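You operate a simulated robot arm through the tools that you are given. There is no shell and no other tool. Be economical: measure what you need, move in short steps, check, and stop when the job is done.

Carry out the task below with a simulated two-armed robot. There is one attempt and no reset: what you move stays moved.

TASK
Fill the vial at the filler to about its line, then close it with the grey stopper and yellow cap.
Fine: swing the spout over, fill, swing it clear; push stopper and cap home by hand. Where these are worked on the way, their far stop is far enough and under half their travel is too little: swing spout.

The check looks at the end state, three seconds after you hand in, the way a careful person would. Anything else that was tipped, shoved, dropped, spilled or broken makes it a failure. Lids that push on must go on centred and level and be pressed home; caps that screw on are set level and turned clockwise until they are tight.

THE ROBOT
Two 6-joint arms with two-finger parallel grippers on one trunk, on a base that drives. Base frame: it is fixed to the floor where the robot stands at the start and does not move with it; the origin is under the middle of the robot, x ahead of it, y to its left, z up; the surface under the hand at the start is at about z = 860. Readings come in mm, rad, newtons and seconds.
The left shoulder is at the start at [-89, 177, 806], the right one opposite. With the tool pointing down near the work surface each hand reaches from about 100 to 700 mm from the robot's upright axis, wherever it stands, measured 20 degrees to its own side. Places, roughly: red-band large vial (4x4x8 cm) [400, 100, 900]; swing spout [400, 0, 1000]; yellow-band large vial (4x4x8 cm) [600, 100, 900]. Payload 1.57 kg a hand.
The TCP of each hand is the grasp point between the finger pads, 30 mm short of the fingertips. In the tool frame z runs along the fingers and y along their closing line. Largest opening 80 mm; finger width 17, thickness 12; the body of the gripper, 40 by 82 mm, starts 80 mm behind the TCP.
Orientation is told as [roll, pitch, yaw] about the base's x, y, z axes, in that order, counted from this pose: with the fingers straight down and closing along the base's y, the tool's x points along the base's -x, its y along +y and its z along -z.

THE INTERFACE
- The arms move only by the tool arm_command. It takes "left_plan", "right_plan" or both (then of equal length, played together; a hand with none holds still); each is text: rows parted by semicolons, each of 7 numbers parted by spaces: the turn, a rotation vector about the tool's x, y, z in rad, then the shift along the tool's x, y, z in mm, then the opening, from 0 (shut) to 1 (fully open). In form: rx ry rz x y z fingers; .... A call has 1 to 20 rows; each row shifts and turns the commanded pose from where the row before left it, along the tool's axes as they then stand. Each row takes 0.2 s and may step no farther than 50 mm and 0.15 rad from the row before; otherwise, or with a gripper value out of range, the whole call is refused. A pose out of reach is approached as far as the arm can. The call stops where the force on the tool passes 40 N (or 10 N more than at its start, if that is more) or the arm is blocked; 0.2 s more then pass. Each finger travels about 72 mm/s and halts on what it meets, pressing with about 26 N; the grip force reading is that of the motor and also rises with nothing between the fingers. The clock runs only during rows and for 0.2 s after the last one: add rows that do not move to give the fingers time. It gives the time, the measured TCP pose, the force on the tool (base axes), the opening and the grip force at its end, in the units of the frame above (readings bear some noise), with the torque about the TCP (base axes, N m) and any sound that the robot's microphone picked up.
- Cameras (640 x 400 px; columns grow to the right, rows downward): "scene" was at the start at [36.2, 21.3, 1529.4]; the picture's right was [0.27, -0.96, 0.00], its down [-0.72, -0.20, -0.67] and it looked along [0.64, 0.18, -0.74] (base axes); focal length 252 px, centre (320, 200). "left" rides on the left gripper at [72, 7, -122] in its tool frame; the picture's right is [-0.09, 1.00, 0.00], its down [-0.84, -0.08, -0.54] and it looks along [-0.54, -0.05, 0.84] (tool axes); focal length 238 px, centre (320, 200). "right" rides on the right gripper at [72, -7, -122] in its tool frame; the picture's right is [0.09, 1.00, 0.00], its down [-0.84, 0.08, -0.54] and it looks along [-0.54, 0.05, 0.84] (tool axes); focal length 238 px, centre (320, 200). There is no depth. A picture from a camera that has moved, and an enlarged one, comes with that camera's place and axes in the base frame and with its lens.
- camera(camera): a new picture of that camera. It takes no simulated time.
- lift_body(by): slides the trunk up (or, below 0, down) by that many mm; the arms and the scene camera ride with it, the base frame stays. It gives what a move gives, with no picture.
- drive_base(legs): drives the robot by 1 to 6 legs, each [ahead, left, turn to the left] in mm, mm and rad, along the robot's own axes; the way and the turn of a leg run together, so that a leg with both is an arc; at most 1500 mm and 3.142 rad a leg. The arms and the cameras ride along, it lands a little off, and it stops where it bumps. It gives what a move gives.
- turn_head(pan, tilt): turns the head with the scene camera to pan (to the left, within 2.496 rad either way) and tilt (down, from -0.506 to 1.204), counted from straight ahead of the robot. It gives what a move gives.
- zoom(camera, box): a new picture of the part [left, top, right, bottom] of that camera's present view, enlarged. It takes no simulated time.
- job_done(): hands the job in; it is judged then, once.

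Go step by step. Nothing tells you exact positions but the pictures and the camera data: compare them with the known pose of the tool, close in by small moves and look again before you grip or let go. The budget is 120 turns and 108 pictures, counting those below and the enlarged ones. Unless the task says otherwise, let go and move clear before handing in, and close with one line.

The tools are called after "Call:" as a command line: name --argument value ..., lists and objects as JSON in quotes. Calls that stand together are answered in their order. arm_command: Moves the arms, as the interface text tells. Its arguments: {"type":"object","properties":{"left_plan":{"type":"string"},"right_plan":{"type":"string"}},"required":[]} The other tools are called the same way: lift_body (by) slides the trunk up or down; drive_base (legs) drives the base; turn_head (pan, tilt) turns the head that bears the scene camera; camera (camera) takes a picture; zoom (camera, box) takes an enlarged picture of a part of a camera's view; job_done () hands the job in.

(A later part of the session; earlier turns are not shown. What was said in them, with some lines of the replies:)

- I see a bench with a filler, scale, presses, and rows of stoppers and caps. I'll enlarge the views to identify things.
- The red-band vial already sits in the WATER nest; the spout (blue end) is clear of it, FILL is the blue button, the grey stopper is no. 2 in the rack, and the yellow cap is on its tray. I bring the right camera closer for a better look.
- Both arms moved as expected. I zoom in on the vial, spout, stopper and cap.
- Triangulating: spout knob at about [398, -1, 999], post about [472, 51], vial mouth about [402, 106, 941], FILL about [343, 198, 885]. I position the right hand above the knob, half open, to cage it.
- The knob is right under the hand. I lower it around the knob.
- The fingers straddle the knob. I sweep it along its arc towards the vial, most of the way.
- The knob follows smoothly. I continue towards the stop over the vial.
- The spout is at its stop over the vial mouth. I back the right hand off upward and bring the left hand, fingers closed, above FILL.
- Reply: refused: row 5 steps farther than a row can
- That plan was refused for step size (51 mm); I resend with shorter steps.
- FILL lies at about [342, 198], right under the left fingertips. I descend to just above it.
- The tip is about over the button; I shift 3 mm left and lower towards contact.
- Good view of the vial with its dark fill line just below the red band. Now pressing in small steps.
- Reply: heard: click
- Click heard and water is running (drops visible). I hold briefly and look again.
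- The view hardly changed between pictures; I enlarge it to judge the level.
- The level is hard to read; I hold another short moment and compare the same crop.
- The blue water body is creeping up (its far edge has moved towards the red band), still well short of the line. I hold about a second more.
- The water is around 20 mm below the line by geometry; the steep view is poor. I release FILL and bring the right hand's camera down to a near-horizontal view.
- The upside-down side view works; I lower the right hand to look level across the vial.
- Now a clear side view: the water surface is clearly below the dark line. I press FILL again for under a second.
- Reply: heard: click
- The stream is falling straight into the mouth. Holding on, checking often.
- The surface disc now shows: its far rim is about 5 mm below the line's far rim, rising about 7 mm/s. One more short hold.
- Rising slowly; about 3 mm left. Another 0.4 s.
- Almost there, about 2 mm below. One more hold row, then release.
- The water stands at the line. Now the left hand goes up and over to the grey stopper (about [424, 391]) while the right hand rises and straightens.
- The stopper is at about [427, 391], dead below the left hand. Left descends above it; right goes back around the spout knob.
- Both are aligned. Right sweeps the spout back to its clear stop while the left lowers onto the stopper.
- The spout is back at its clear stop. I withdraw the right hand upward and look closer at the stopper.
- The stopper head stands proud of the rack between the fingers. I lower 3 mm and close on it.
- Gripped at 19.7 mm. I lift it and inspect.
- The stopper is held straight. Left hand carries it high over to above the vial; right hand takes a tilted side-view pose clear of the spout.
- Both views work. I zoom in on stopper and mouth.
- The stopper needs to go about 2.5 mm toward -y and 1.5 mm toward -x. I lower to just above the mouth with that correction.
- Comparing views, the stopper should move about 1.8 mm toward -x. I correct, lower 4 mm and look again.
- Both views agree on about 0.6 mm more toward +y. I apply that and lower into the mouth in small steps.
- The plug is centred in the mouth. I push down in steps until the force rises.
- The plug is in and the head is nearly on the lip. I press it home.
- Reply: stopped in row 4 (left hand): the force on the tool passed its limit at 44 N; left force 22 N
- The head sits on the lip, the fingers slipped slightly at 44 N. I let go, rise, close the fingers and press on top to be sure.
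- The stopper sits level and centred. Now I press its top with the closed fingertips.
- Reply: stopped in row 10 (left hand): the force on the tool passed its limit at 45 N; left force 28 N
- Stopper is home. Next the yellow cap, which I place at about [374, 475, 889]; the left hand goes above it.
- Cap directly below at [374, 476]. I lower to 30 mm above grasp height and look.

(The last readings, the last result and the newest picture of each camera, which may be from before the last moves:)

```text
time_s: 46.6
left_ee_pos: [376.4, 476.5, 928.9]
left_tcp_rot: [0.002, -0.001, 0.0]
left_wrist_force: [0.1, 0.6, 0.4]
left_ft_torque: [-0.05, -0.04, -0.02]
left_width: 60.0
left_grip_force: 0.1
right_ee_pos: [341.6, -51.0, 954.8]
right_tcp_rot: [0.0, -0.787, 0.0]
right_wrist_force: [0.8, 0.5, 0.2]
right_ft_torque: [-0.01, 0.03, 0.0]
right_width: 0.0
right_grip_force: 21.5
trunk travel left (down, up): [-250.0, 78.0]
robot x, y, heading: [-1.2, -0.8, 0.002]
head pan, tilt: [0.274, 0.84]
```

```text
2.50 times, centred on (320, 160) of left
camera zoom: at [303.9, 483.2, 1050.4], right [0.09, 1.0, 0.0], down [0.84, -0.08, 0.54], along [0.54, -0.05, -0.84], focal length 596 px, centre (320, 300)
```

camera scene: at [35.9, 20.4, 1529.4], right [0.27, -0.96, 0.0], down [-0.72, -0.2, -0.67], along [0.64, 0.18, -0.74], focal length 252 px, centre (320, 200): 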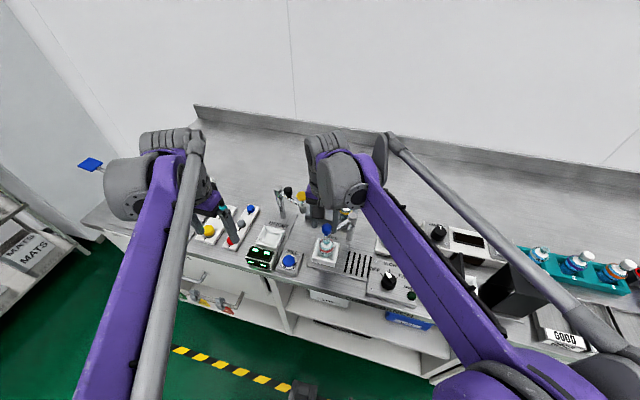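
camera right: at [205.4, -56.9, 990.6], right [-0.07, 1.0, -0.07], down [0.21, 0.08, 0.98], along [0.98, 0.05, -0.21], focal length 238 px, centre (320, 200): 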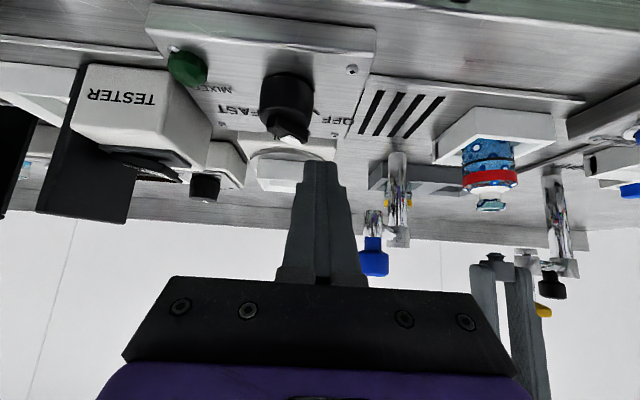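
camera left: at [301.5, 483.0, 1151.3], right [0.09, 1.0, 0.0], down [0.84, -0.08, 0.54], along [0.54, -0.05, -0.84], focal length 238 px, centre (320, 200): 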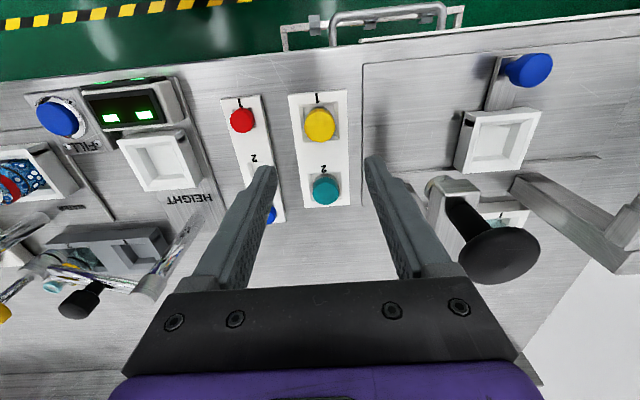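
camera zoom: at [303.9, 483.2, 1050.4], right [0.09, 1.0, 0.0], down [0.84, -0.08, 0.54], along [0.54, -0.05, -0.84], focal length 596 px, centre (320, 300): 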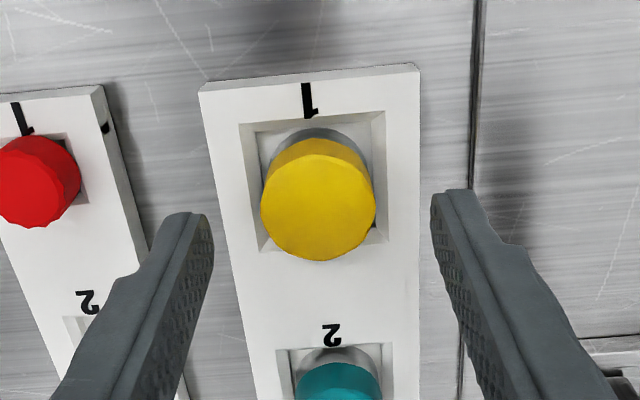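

The cap (yellow top with metal skirt) is about 30 mm wide in its recess. I lower until the fingertips flank it, just above the rack, and look before closing.

Call:
arm_command --left_plan "0 0 0 2.5 0 8 0.7;0 0 0 0 0 7 0.65;0 0 0 0 0 5 0.6;0 0 0 0 0 0 0.55;0 0 0 0 0 0 0.55"

Call:
zoom --camera "left" --box '[240, 80, 400, 240]'

```text
time_s: 47.9
left_ee_pos: [375.1, 475.8, 906.4]
left_tcp_rot: [0.002, -0.003, -0.001]
left_wrist_force: [-0.1, -0.5, -0.1]
left_ft_torque: [-0.01, -0.02, 0.03]
left_width: 44.0
left_grip_force: 0.0
right_ee_pos: [341.0, -50.8, 954.4]
right_tcp_rot: [0.001, -0.788, 0.001]
right_wrist_force: [0.1, -0.8, -0.5]
right_ft_torque: [0.02, 0.03, -0.03]
right_width: 0.0
right_grip_force: 21.6
trunk travel left (down, up): [-250.0, 78.0]
robot x, y, heading: [1.0, 0.1, -0.001]
head pan, tilt: [0.274, 0.84]
```

```text
2.50 times, centred on (320, 160) of left
camera zoom: at [301.7, 483.8, 1029.0], right [0.09, 1.0, 0.0], down [0.84, -0.08, 0.54], along [0.54, -0.05, -0.84], focal length 596 px, centre (320, 300)
```

zoom: 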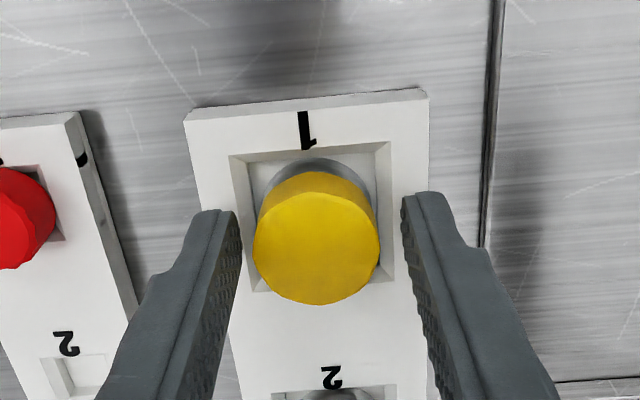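

Fingertips flank the yellow cap without touching the rack. I close.

Call:
arm_command --left_plan "0 0 0 1.5 0 1.5 0.5;0 0 0 0 0 0 0.4;0 0 0 0 0 0 0.2;0 0 0 0 0 0 0.1;0 0 0 0 0 0 0"

Call:
zoom --camera "left" --box '[240, 80, 400, 240]'

```text
time_s: 49.0
left_ee_pos: [372.9, 477.2, 905.5]
left_tcp_rot: [0.003, 0.0, -0.001]
left_wrist_force: [-0.2, -0.5, 1.2]
left_ft_torque: [-0.06, -0.01, 0.03]
left_width: 31.5
left_grip_force: 25.8
right_ee_pos: [341.3, -51.1, 954.8]
right_tcp_rot: [-0.001, -0.787, -0.001]
right_wrist_force: [0.3, -1.1, 0.6]
right_ft_torque: [0.01, 0.02, 0.01]
right_width: 0.2
right_grip_force: 21.1
trunk travel left (down, up): [-250.0, 78.0]
robot x, y, heading: [-2.9, 1.6, 0.001]
head pan, tilt: [0.274, 0.84]
```

```text
2.50 times, centred on (320, 160) of left
camera zoom: at [299.9, 483.5, 1027.5], right [0.09, 1.0, 0.0], down [0.84, -0.08, 0.54], along [0.54, -0.05, -0.84], focal length 596 px, centre (320, 300)
```

zoom: 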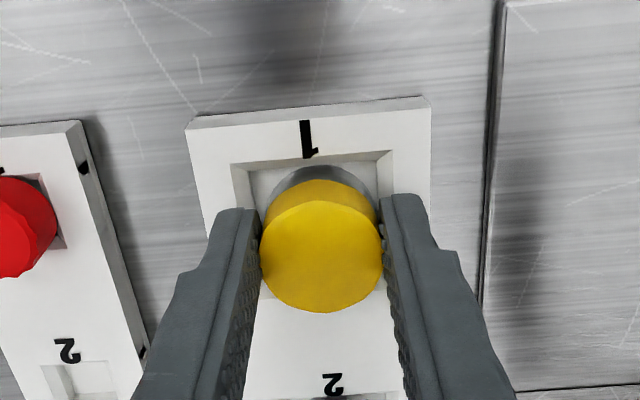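

Cap gripped at 31.5 mm. I lift it and carry it high over to above the vial.

Call:
arm_command --left_plan "0 0 0 0 0 -5 0;0 0 0 0 0 -25 0;0 0 0 0 0 -45 0;0 0 0 0 0 -45 0;0 0 0 0 0 -45 0;0 0 0 0 0 -15 0;0 0 0 -3.4 -46.5 0 0;0 0 0 -3.4 -46.5 0 0;0 0 0 -3.4 -46.5 0 0;0 0 0 -3.4 -46.5 0 0;0 0 0 -3.4 -46.5 0 0;0 0 0 -3.4 -46.5 0 0;0 0 0 -3.4 -46.5 0 0;0 0 0 -3.4 -46.5 0 0;0 0 0 0 0 30 0;0 0 0 0 0 25 0;0 0 0 0 0 0 0;0 0 0 0 0 0 0"

Call:
zoom --camera "right" --box '[440, 150, 560, 310]'

Call:
zoom --camera "left" --box '[250, 80, 390, 220]'

```text
time_s: 52.9
left_ee_pos: [398.9, 105.0, 1030.0]
left_tcp_rot: [0.0, -0.004, 0.0]
left_wrist_force: [1.0, -0.4, -0.1]
left_ft_torque: [0.02, 0.02, -0.02]
left_width: 31.3
left_grip_force: 25.8
right_ee_pos: [341.4, -51.3, 955.4]
right_tcp_rot: [0.001, -0.787, 0.0]
right_wrist_force: [0.1, 0.0, 0.6]
right_ft_torque: [0.0, 0.02, -0.03]
right_width: 0.0
right_grip_force: 22.0
trunk travel left (down, up): [-250.0, 78.0]
robot x, y, heading: [4.6, -0.5, -0.003]
head pan, tilt: [0.274, 0.84]
```

```text
2.50 times, centred on (500, 230) of right
camera zoom: at [205.7, -56.7, 990.8], right [-0.07, 1.0, -0.07], down [0.21, 0.08, 0.98], along [0.98, 0.05, -0.21], focal length 596 px, centre (-130, 125)
```

zoom: 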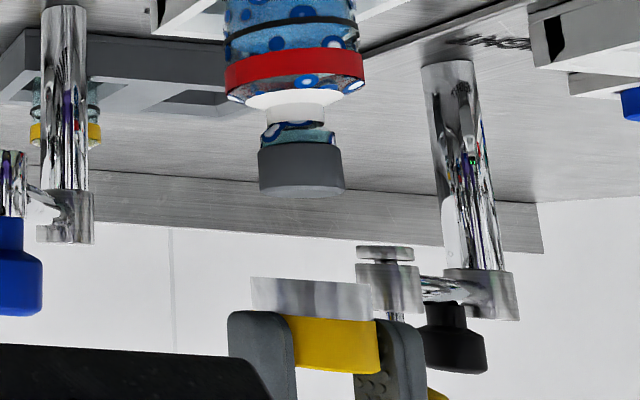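

```text
2.86 times, centred on (320, 150) of left
camera zoom: at [326.4, 112.4, 1151.9], right [0.09, 1.0, 0.0], down [0.84, -0.08, 0.54], along [0.54, -0.05, -0.84], focal length 681 px, centre (320, 343)
```

zoom: 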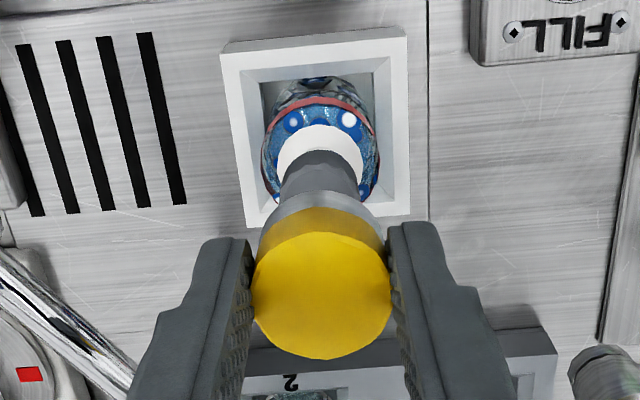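

Nearly aligned; I shift about 0.9 mm toward -x and lower to just above the stopper.

Call:
arm_command --left_plan "0 0 0 0.9 0 10 0;0 0 0 0 0 10 0;0 0 0 0 0 5 0;0 0 0 0 0 0 0;0 0 0 0 0 0 0"

Call:
zoom --camera "right" --box '[450, 190, 540, 290]'

Call:
zoom --camera "left" --box '[260, 90, 380, 220]'

```text
time_s: 54.0
left_ee_pos: [399.3, 106.6, 1005.7]
left_tcp_rot: [0.003, -0.001, 0.0]
left_wrist_force: [-0.2, 0.3, 1.1]
left_ft_torque: [-0.01, -0.02, 0.02]
left_width: 31.6
left_grip_force: 25.9
right_ee_pos: [341.4, -50.9, 955.2]
right_tcp_rot: [0.001, -0.788, 0.0]
right_wrist_force: [-0.5, 0.2, 0.5]
right_ft_torque: [0.0, 0.01, -0.01]
right_width: 0.0
right_grip_force: 21.6
trunk travel left (down, up): [-250.0, 78.0]
robot x, y, heading: [-3.2, -0.4, 0.005]
head pan, tilt: [0.274, 0.84]
```

```text
4.00 times, centred on (495, 240) of right
camera zoom: at [205.6, -56.7, 990.8], right [-0.07, 1.0, -0.07], down [0.21, 0.08, 0.98], along [0.98, 0.05, -0.21], focal length 953 px, centre (-380, 40)
```

zoom: 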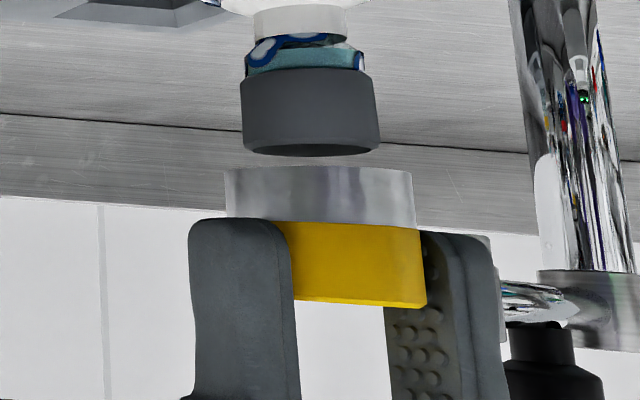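

```text
3.08 times, centred on (320, 155) of left
camera zoom: at [325.9, 112.8, 1127.7], right [0.09, 1.0, 0.0], down [0.84, -0.08, 0.54], along [0.54, -0.05, -0.84], focal length 733 px, centre (320, 338)
```

zoom: 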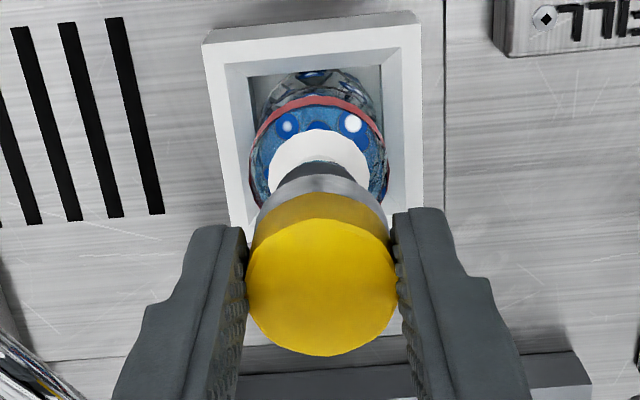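

Alignment looks within a few tenths of a millimetre. I make a tiny correction and lower 7 mm over the stopper.

Call:
arm_command --left_plan "0 0 0 0.3 -0.2 3 0;0 0 0 0 0 2 0;0 0 0 0 0 2 0;0 0 0 0 0 0 0"

Call:
zoom --camera "right" --box '[450, 190, 540, 290]'

```text
time_s: 55.0
left_ee_pos: [398.6, 105.4, 998.5]
left_tcp_rot: [0.001, -0.002, 0.001]
left_wrist_force: [0.3, 0.4, -0.3]
left_ft_torque: [0.01, 0.02, -0.03]
left_width: 31.4
left_grip_force: 25.7
right_ee_pos: [340.4, -50.3, 955.3]
right_tcp_rot: [0.001, -0.788, 0.0]
right_wrist_force: [-0.8, -0.3, -1.0]
right_ft_torque: [0.03, -0.01, 0.0]
right_width: 0.0
right_grip_force: 21.3
trunk travel left (down, up): [-250.0, 78.0]
robot x, y, heading: [-0.3, -2.1, -0.004]
head pan, tilt: [0.274, 0.84]
```

```text
4.00 times, centred on (495, 240) of right
camera zoom: at [205.6, -56.7, 990.8], right [-0.07, 1.0, -0.07], down [0.21, 0.08, 0.98], along [0.98, 0.05, -0.21], focal length 953 px, centre (-380, 40)
```

zoom: 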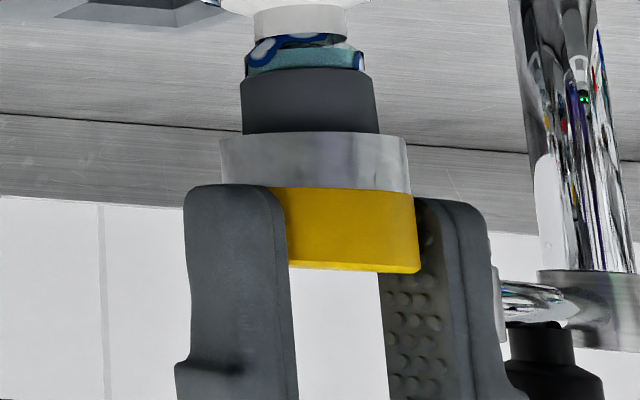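

The skirt is around the stopper, centred. Lowering further in small steps until it seats.

Call:
arm_command --left_plan "0 0 0 0 0 2 0;0 0 0 0 0 2 0;0 0 0 0 0 2 0;0 0 0 0 0 2 0;0 0 0 0 0 0 0"

Call:
zoom --camera "right" --box '[450, 170, 540, 270]'

```text
time_s: 56.2
left_ee_pos: [398.1, 104.6, 990.4]
left_tcp_rot: [0.001, -0.003, 0.001]
left_wrist_force: [0.7, -0.8, -0.2]
left_ft_torque: [-0.02, -0.01, -0.02]
left_width: 31.1
left_grip_force: 25.6
right_ee_pos: [341.1, -50.6, 955.7]
right_tcp_rot: [0.002, -0.788, 0.0]
right_wrist_force: [0.0, 0.0, 0.3]
right_ft_torque: [0.03, 0.03, 0.02]
right_width: 0.2
right_grip_force: 21.6
trunk travel left (down, up): [-250.0, 78.0]
robot x, y, heading: [2.2, 4.1, -0.002]
head pan, tilt: [0.274, 0.84]
```

```text
4.00 times, centred on (495, 220) of right
camera zoom: at [205.6, -56.7, 990.8], right [-0.07, 1.0, -0.07], down [0.21, 0.08, 0.98], along [0.98, 0.05, -0.21], focal length 953 px, centre (-380, 120)
```

zoom: 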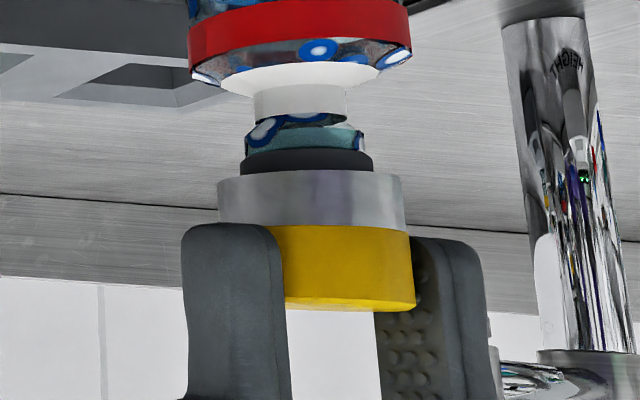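

No contact yet; continuing down.

Call:
arm_command --left_plan "0 0 0 0 0 2 0;0 0 0 0 0 2 0;0 0 0 0 0 2 0;0 0 0 0 0 1.5 0;0 0 0 0 0 1.5 0;0 0 0 0 0 1.5 0;0 0 0 0 0 1.5 0;0 0 0 0 0 1.5 0;0 0 0 0 0 1.5 0"

Call:
zoom --camera "right" --box '[450, 170, 540, 270]'

```text
time_s: 58.2
left_ee_pos: [397.0, 103.0, 977.3]
left_tcp_rot: [0.001, -0.003, 0.001]
left_wrist_force: [0.6, 0.0, 20.0]
left_ft_torque: [0.01, -0.14, 0.01]
left_width: 31.5
left_grip_force: 26.3
right_ee_pos: [341.3, -50.7, 957.3]
right_tcp_rot: [0.0, -0.787, -0.001]
right_wrist_force: [-0.2, 0.8, 0.0]
right_ft_torque: [0.02, -0.03, 0.02]
right_width: 0.0
right_grip_force: 21.2
trunk travel left (down, up): [-250.0, 78.0]
robot x, y, heading: [-0.3, -1.1, 0.004]
head pan, tilt: [0.274, 0.84]
```

```text
4.00 times, centred on (495, 220) of right
camera zoom: at [204.9, -57.0, 991.2], right [-0.07, 1.0, -0.07], down [0.21, 0.08, 0.98], along [0.98, 0.05, -0.21], focal length 953 px, centre (-380, 120)
```

zoom: 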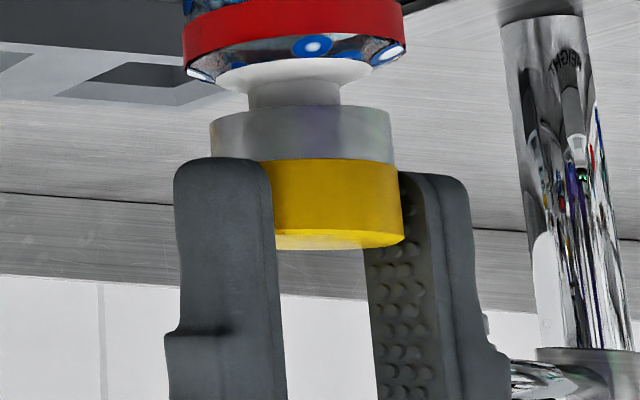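

The cap now covers stopper and lip with force rising. I release, rise and press its top with closed fingertips.

Call:
arm_command --left_plan "0 0 0 0 0 0 0.5;0 0 0 0 0 0 0.6;0 0 0 0 0 0 0.6;0 0 0 0 0 -25 0.6;0 0 0 0 0 -30 0.6;0 0 0 -2 1.5 0 0.2;0 0 0 0 0 0 0;0 0 0 0 0 0 0;0 0 0 0 0 0 0"

Call:
zoom --camera "right" --box '[450, 150, 540, 290]'

Call:
zoom --camera "left" --box '[250, 80, 390, 220]'

```text
time_s: 60.2
left_ee_pos: [399.2, 105.8, 1031.5]
left_tcp_rot: [0.002, -0.003, 0.0]
left_wrist_force: [-0.3, 0.3, -0.1]
left_ft_torque: [0.01, 0.0, -0.02]
left_width: 0.0
left_grip_force: 21.6
right_ee_pos: [341.3, -50.6, 955.8]
right_tcp_rot: [0.0, -0.787, -0.002]
right_wrist_force: [0.5, 0.1, -0.1]
right_ft_torque: [-0.02, 0.02, -0.01]
right_width: 0.0
right_grip_force: 21.4
trunk travel left (down, up): [-250.0, 78.0]
robot x, y, heading: [-3.1, 1.6, -0.001]
head pan, tilt: [0.274, 0.84]
```

```text
2.86 times, centred on (495, 220) of right
camera zoom: at [205.6, -56.7, 990.8], right [-0.07, 1.0, -0.07], down [0.21, 0.08, 0.98], along [0.98, 0.05, -0.21], focal length 681 px, centre (-180, 143)
```

zoom: 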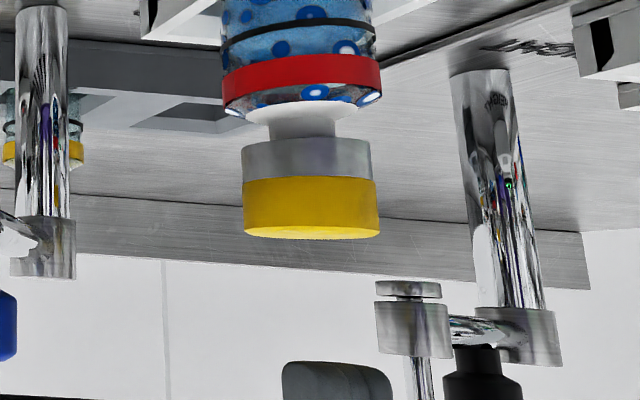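

```text
2.86 times, centred on (320, 150) of left
camera zoom: at [327.4, 112.8, 1152.7], right [0.09, 1.0, 0.0], down [0.84, -0.08, 0.54], along [0.54, -0.05, -0.84], focal length 681 px, centre (320, 343)
```

zoom: 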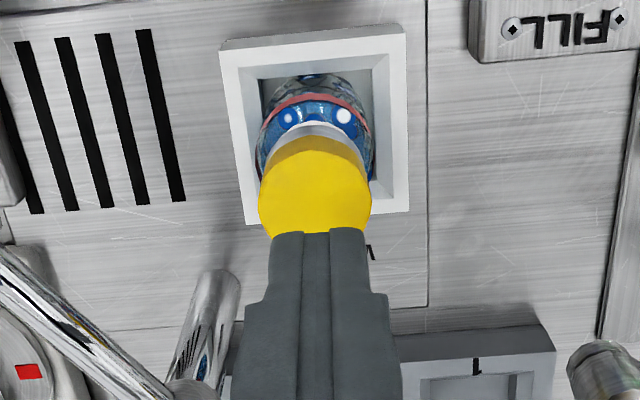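

Cap sits level. Pressing on its top centre now.

Call:
arm_command --left_plan "0 0 0 0 -1.2 15 0;0 0 0 0 0 10 0;0 0 0 0 0 3 0;0 0 0 0 0 2 0;0 0 0 0 0 2 0;0 0 0 0 0 2 0;0 0 0 0 0 2 0;0 0 0 0 0 2 0;0 0 0 0 0 2 0;0 0 0 0 0 2 0;0 0 0 0 0 2 0;0 0 0 0 0 2 0;0 0 0 0 0 2 0;0 0 0 0 0 2 0"

Call:
zoom --camera "right" --box '[450, 150, 540, 290]'

```text
time_s: 62.5
left_ee_pos: [399.2, 104.6, 992.0]
left_tcp_rot: [0.001, -0.004, -0.001]
left_wrist_force: [-0.3, 0.8, 29.1]
left_ft_torque: [0.0, 0.01, -0.03]
left_width: 0.0
left_grip_force: 21.8
right_ee_pos: [340.4, -51.2, 955.9]
right_tcp_rot: [0.0, -0.789, 0.0]
right_wrist_force: [-0.3, 0.3, 0.3]
right_ft_torque: [0.01, 0.0, -0.01]
right_width: 0.0
right_grip_force: 21.5
trunk travel left (down, up): [-250.0, 78.0]
robot x, y, heading: [-2.4, -2.9, -0.004]
head pan, tilt: [0.274, 0.84]
stopped in row 10 (left hand): the force on the tool passed its limit at 46 N (the readings are from after the stop); the commanded pose is now the measured one
```

```text
2.86 times, centred on (495, 220) of right
camera zoom: at [204.7, -56.9, 991.2], right [-0.07, 1.0, -0.07], down [0.21, 0.08, 0.98], along [0.98, 0.05, -0.21], focal length 681 px, centre (-180, 143)
```

zoom: 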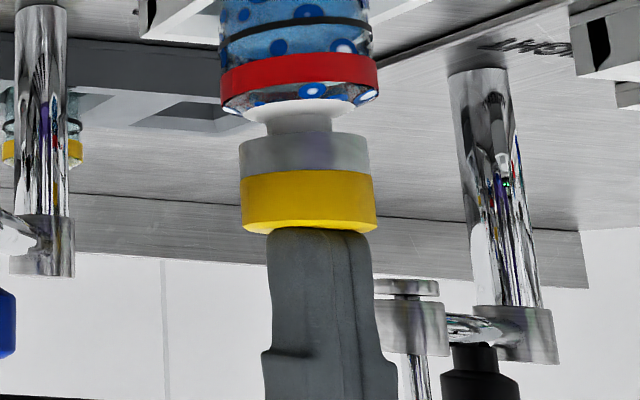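

It stopped firmly at 46 N. I press once more to confirm it goes no further.

Call:
arm_command --left_plan "0 0 0 0 0 1 0;0 0 0 0 0 1 0;0 0 0 0 0 1 0;0 0 0 0 0 1 0;0 0 0 0 0 1 0;0 0 0 0 0 1 0"

Call:
zoom --camera "right" --box '[450, 150, 540, 290]'

```text
time_s: 62.9
left_ee_pos: [400.4, 103.5, 992.0]
left_tcp_rot: [0.002, -0.004, 0.0]
left_wrist_force: [0.2, 0.9, 27.6]
left_ft_torque: [0.01, 0.02, -0.04]
left_width: 0.0
left_grip_force: 20.4
right_ee_pos: [340.5, -50.5, 954.6]
right_tcp_rot: [0.0, -0.789, 0.002]
right_wrist_force: [-0.9, 0.0, -0.7]
right_ft_torque: [0.0, -0.04, 0.03]
right_width: 0.0
right_grip_force: 21.3
trunk travel left (down, up): [-250.0, 78.0]
robot x, y, heading: [-0.0, 0.9, -0.001]
head pan, tilt: [0.274, 0.84]
stopped in row 1 (left hand): the force on the tool passed its limit at 43 N (the readings are from after the stop); the commanded pose is now the measured one
```

```text
2.86 times, centred on (495, 220) of right
camera zoom: at [204.7, -56.9, 991.0], right [-0.07, 1.0, -0.07], down [0.21, 0.08, 0.98], along [0.98, 0.05, -0.21], focal length 681 px, centre (-180, 143)
```

zoom: 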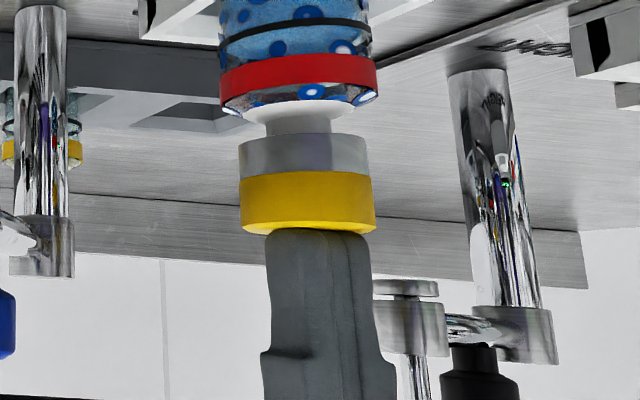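

It is rigid; the cap is home. I raise both hands clear and take a last look.

Call:
arm_command --left_plan "0 0 0 0 0 -20 0;0 0 0 0 0 -45 0;0 0 0 0 0 -45 0;0 0 0 10 45 0 0;0 0 0 10 45 0 0;0 0 0 10 45 0 0;0 0 0 0 0 0 0" --right_plan "0 0 0 -25 0 -25 0;0 0 0 -25 0 -25 0;0 0 0 -25 0 -25 0;0 0 0 -25 -20 -25 0;0 0 0 0 -45 0 0;0 0 0 0 -45 0 0;0 0 0 0 0 0 0"

Call:
camera --camera "scene"

Call:
zoom --camera "scene" --box '[240, 180, 440, 300]'

Call:
camera --camera "left"

```text
time_s: 64.5
left_ee_pos: [370.6, 236.5, 1103.5]
left_tcp_rot: [0.001, -0.001, 0.0]
left_wrist_force: [0.4, -0.3, 0.0]
left_ft_torque: [0.0, 0.0, 0.02]
left_width: 0.0
left_grip_force: 21.5
right_ee_pos: [340.3, -159.9, 1094.8]
right_tcp_rot: [0.001, -0.787, 0.001]
right_wrist_force: [0.2, -1.0, -0.6]
right_ft_torque: [-0.03, -0.04, -0.02]
right_width: 0.0
right_grip_force: 21.8
trunk travel left (down, up): [-250.0, 78.0]
robot x, y, heading: [-2.9, 0.3, 0.0]
head pan, tilt: [0.274, 0.84]
```

```text
21 pictures are left
camera scene: at [36.6, 20.7, 1529.4], right [0.27, -0.96, 0.0], down [-0.72, -0.2, -0.67], along [0.64, 0.18, -0.74], focal length 252 px, centre (320, 200)
```

scene: 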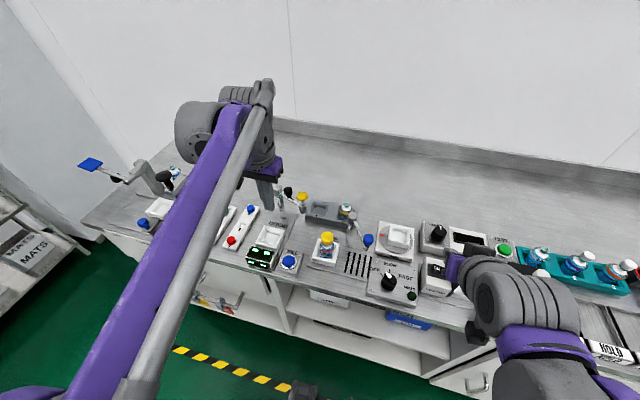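

```text
3.20 times, centred on (340, 240) of scene
camera zoom: at [36.6, 20.7, 1529.4], right [0.27, -0.96, 0.0], down [-0.72, -0.2, -0.67], along [0.64, 0.18, -0.74], focal length 808 px, centre (256, 72)
```

zoom: 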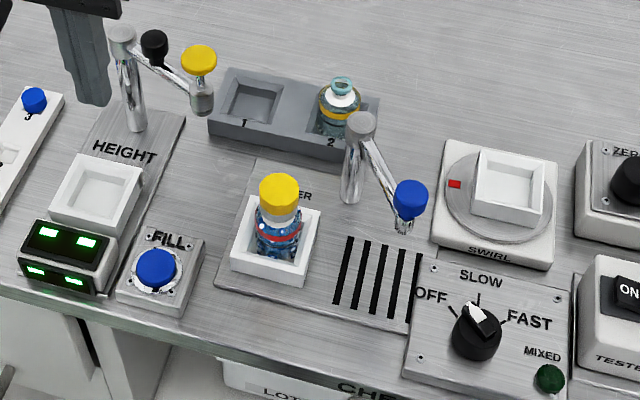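

```text
19 pictures are left
camera left: at [297.7, 244.0, 1224.5], right [0.09, 1.0, 0.0], down [0.84, -0.08, 0.54], along [0.54, -0.05, -0.84], focal length 238 px, centre (320, 200)
```

left: 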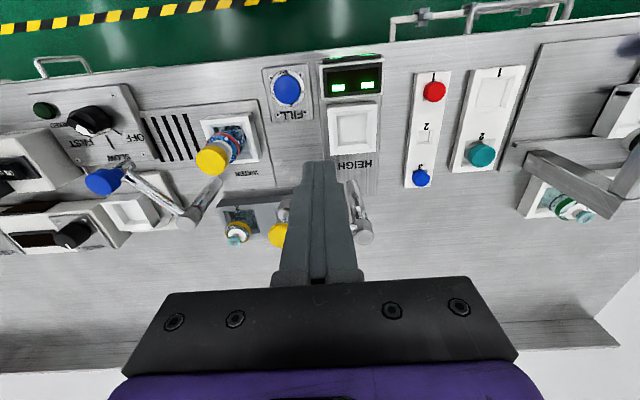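

The vial is filled, stoppered and capped in its nest, the spout is clear at its stop, and nothing else was disturbed. I hand in.

Call:
job_done

```text
The job is handed in.
```

The red-band vial is filled to about its line and closed with the grey stopper and yellow cap, both pushed on level and pressed to a firm stop at about 45 N. The spout is swung back clear, and nothing else looked disturbed in the last pictures.
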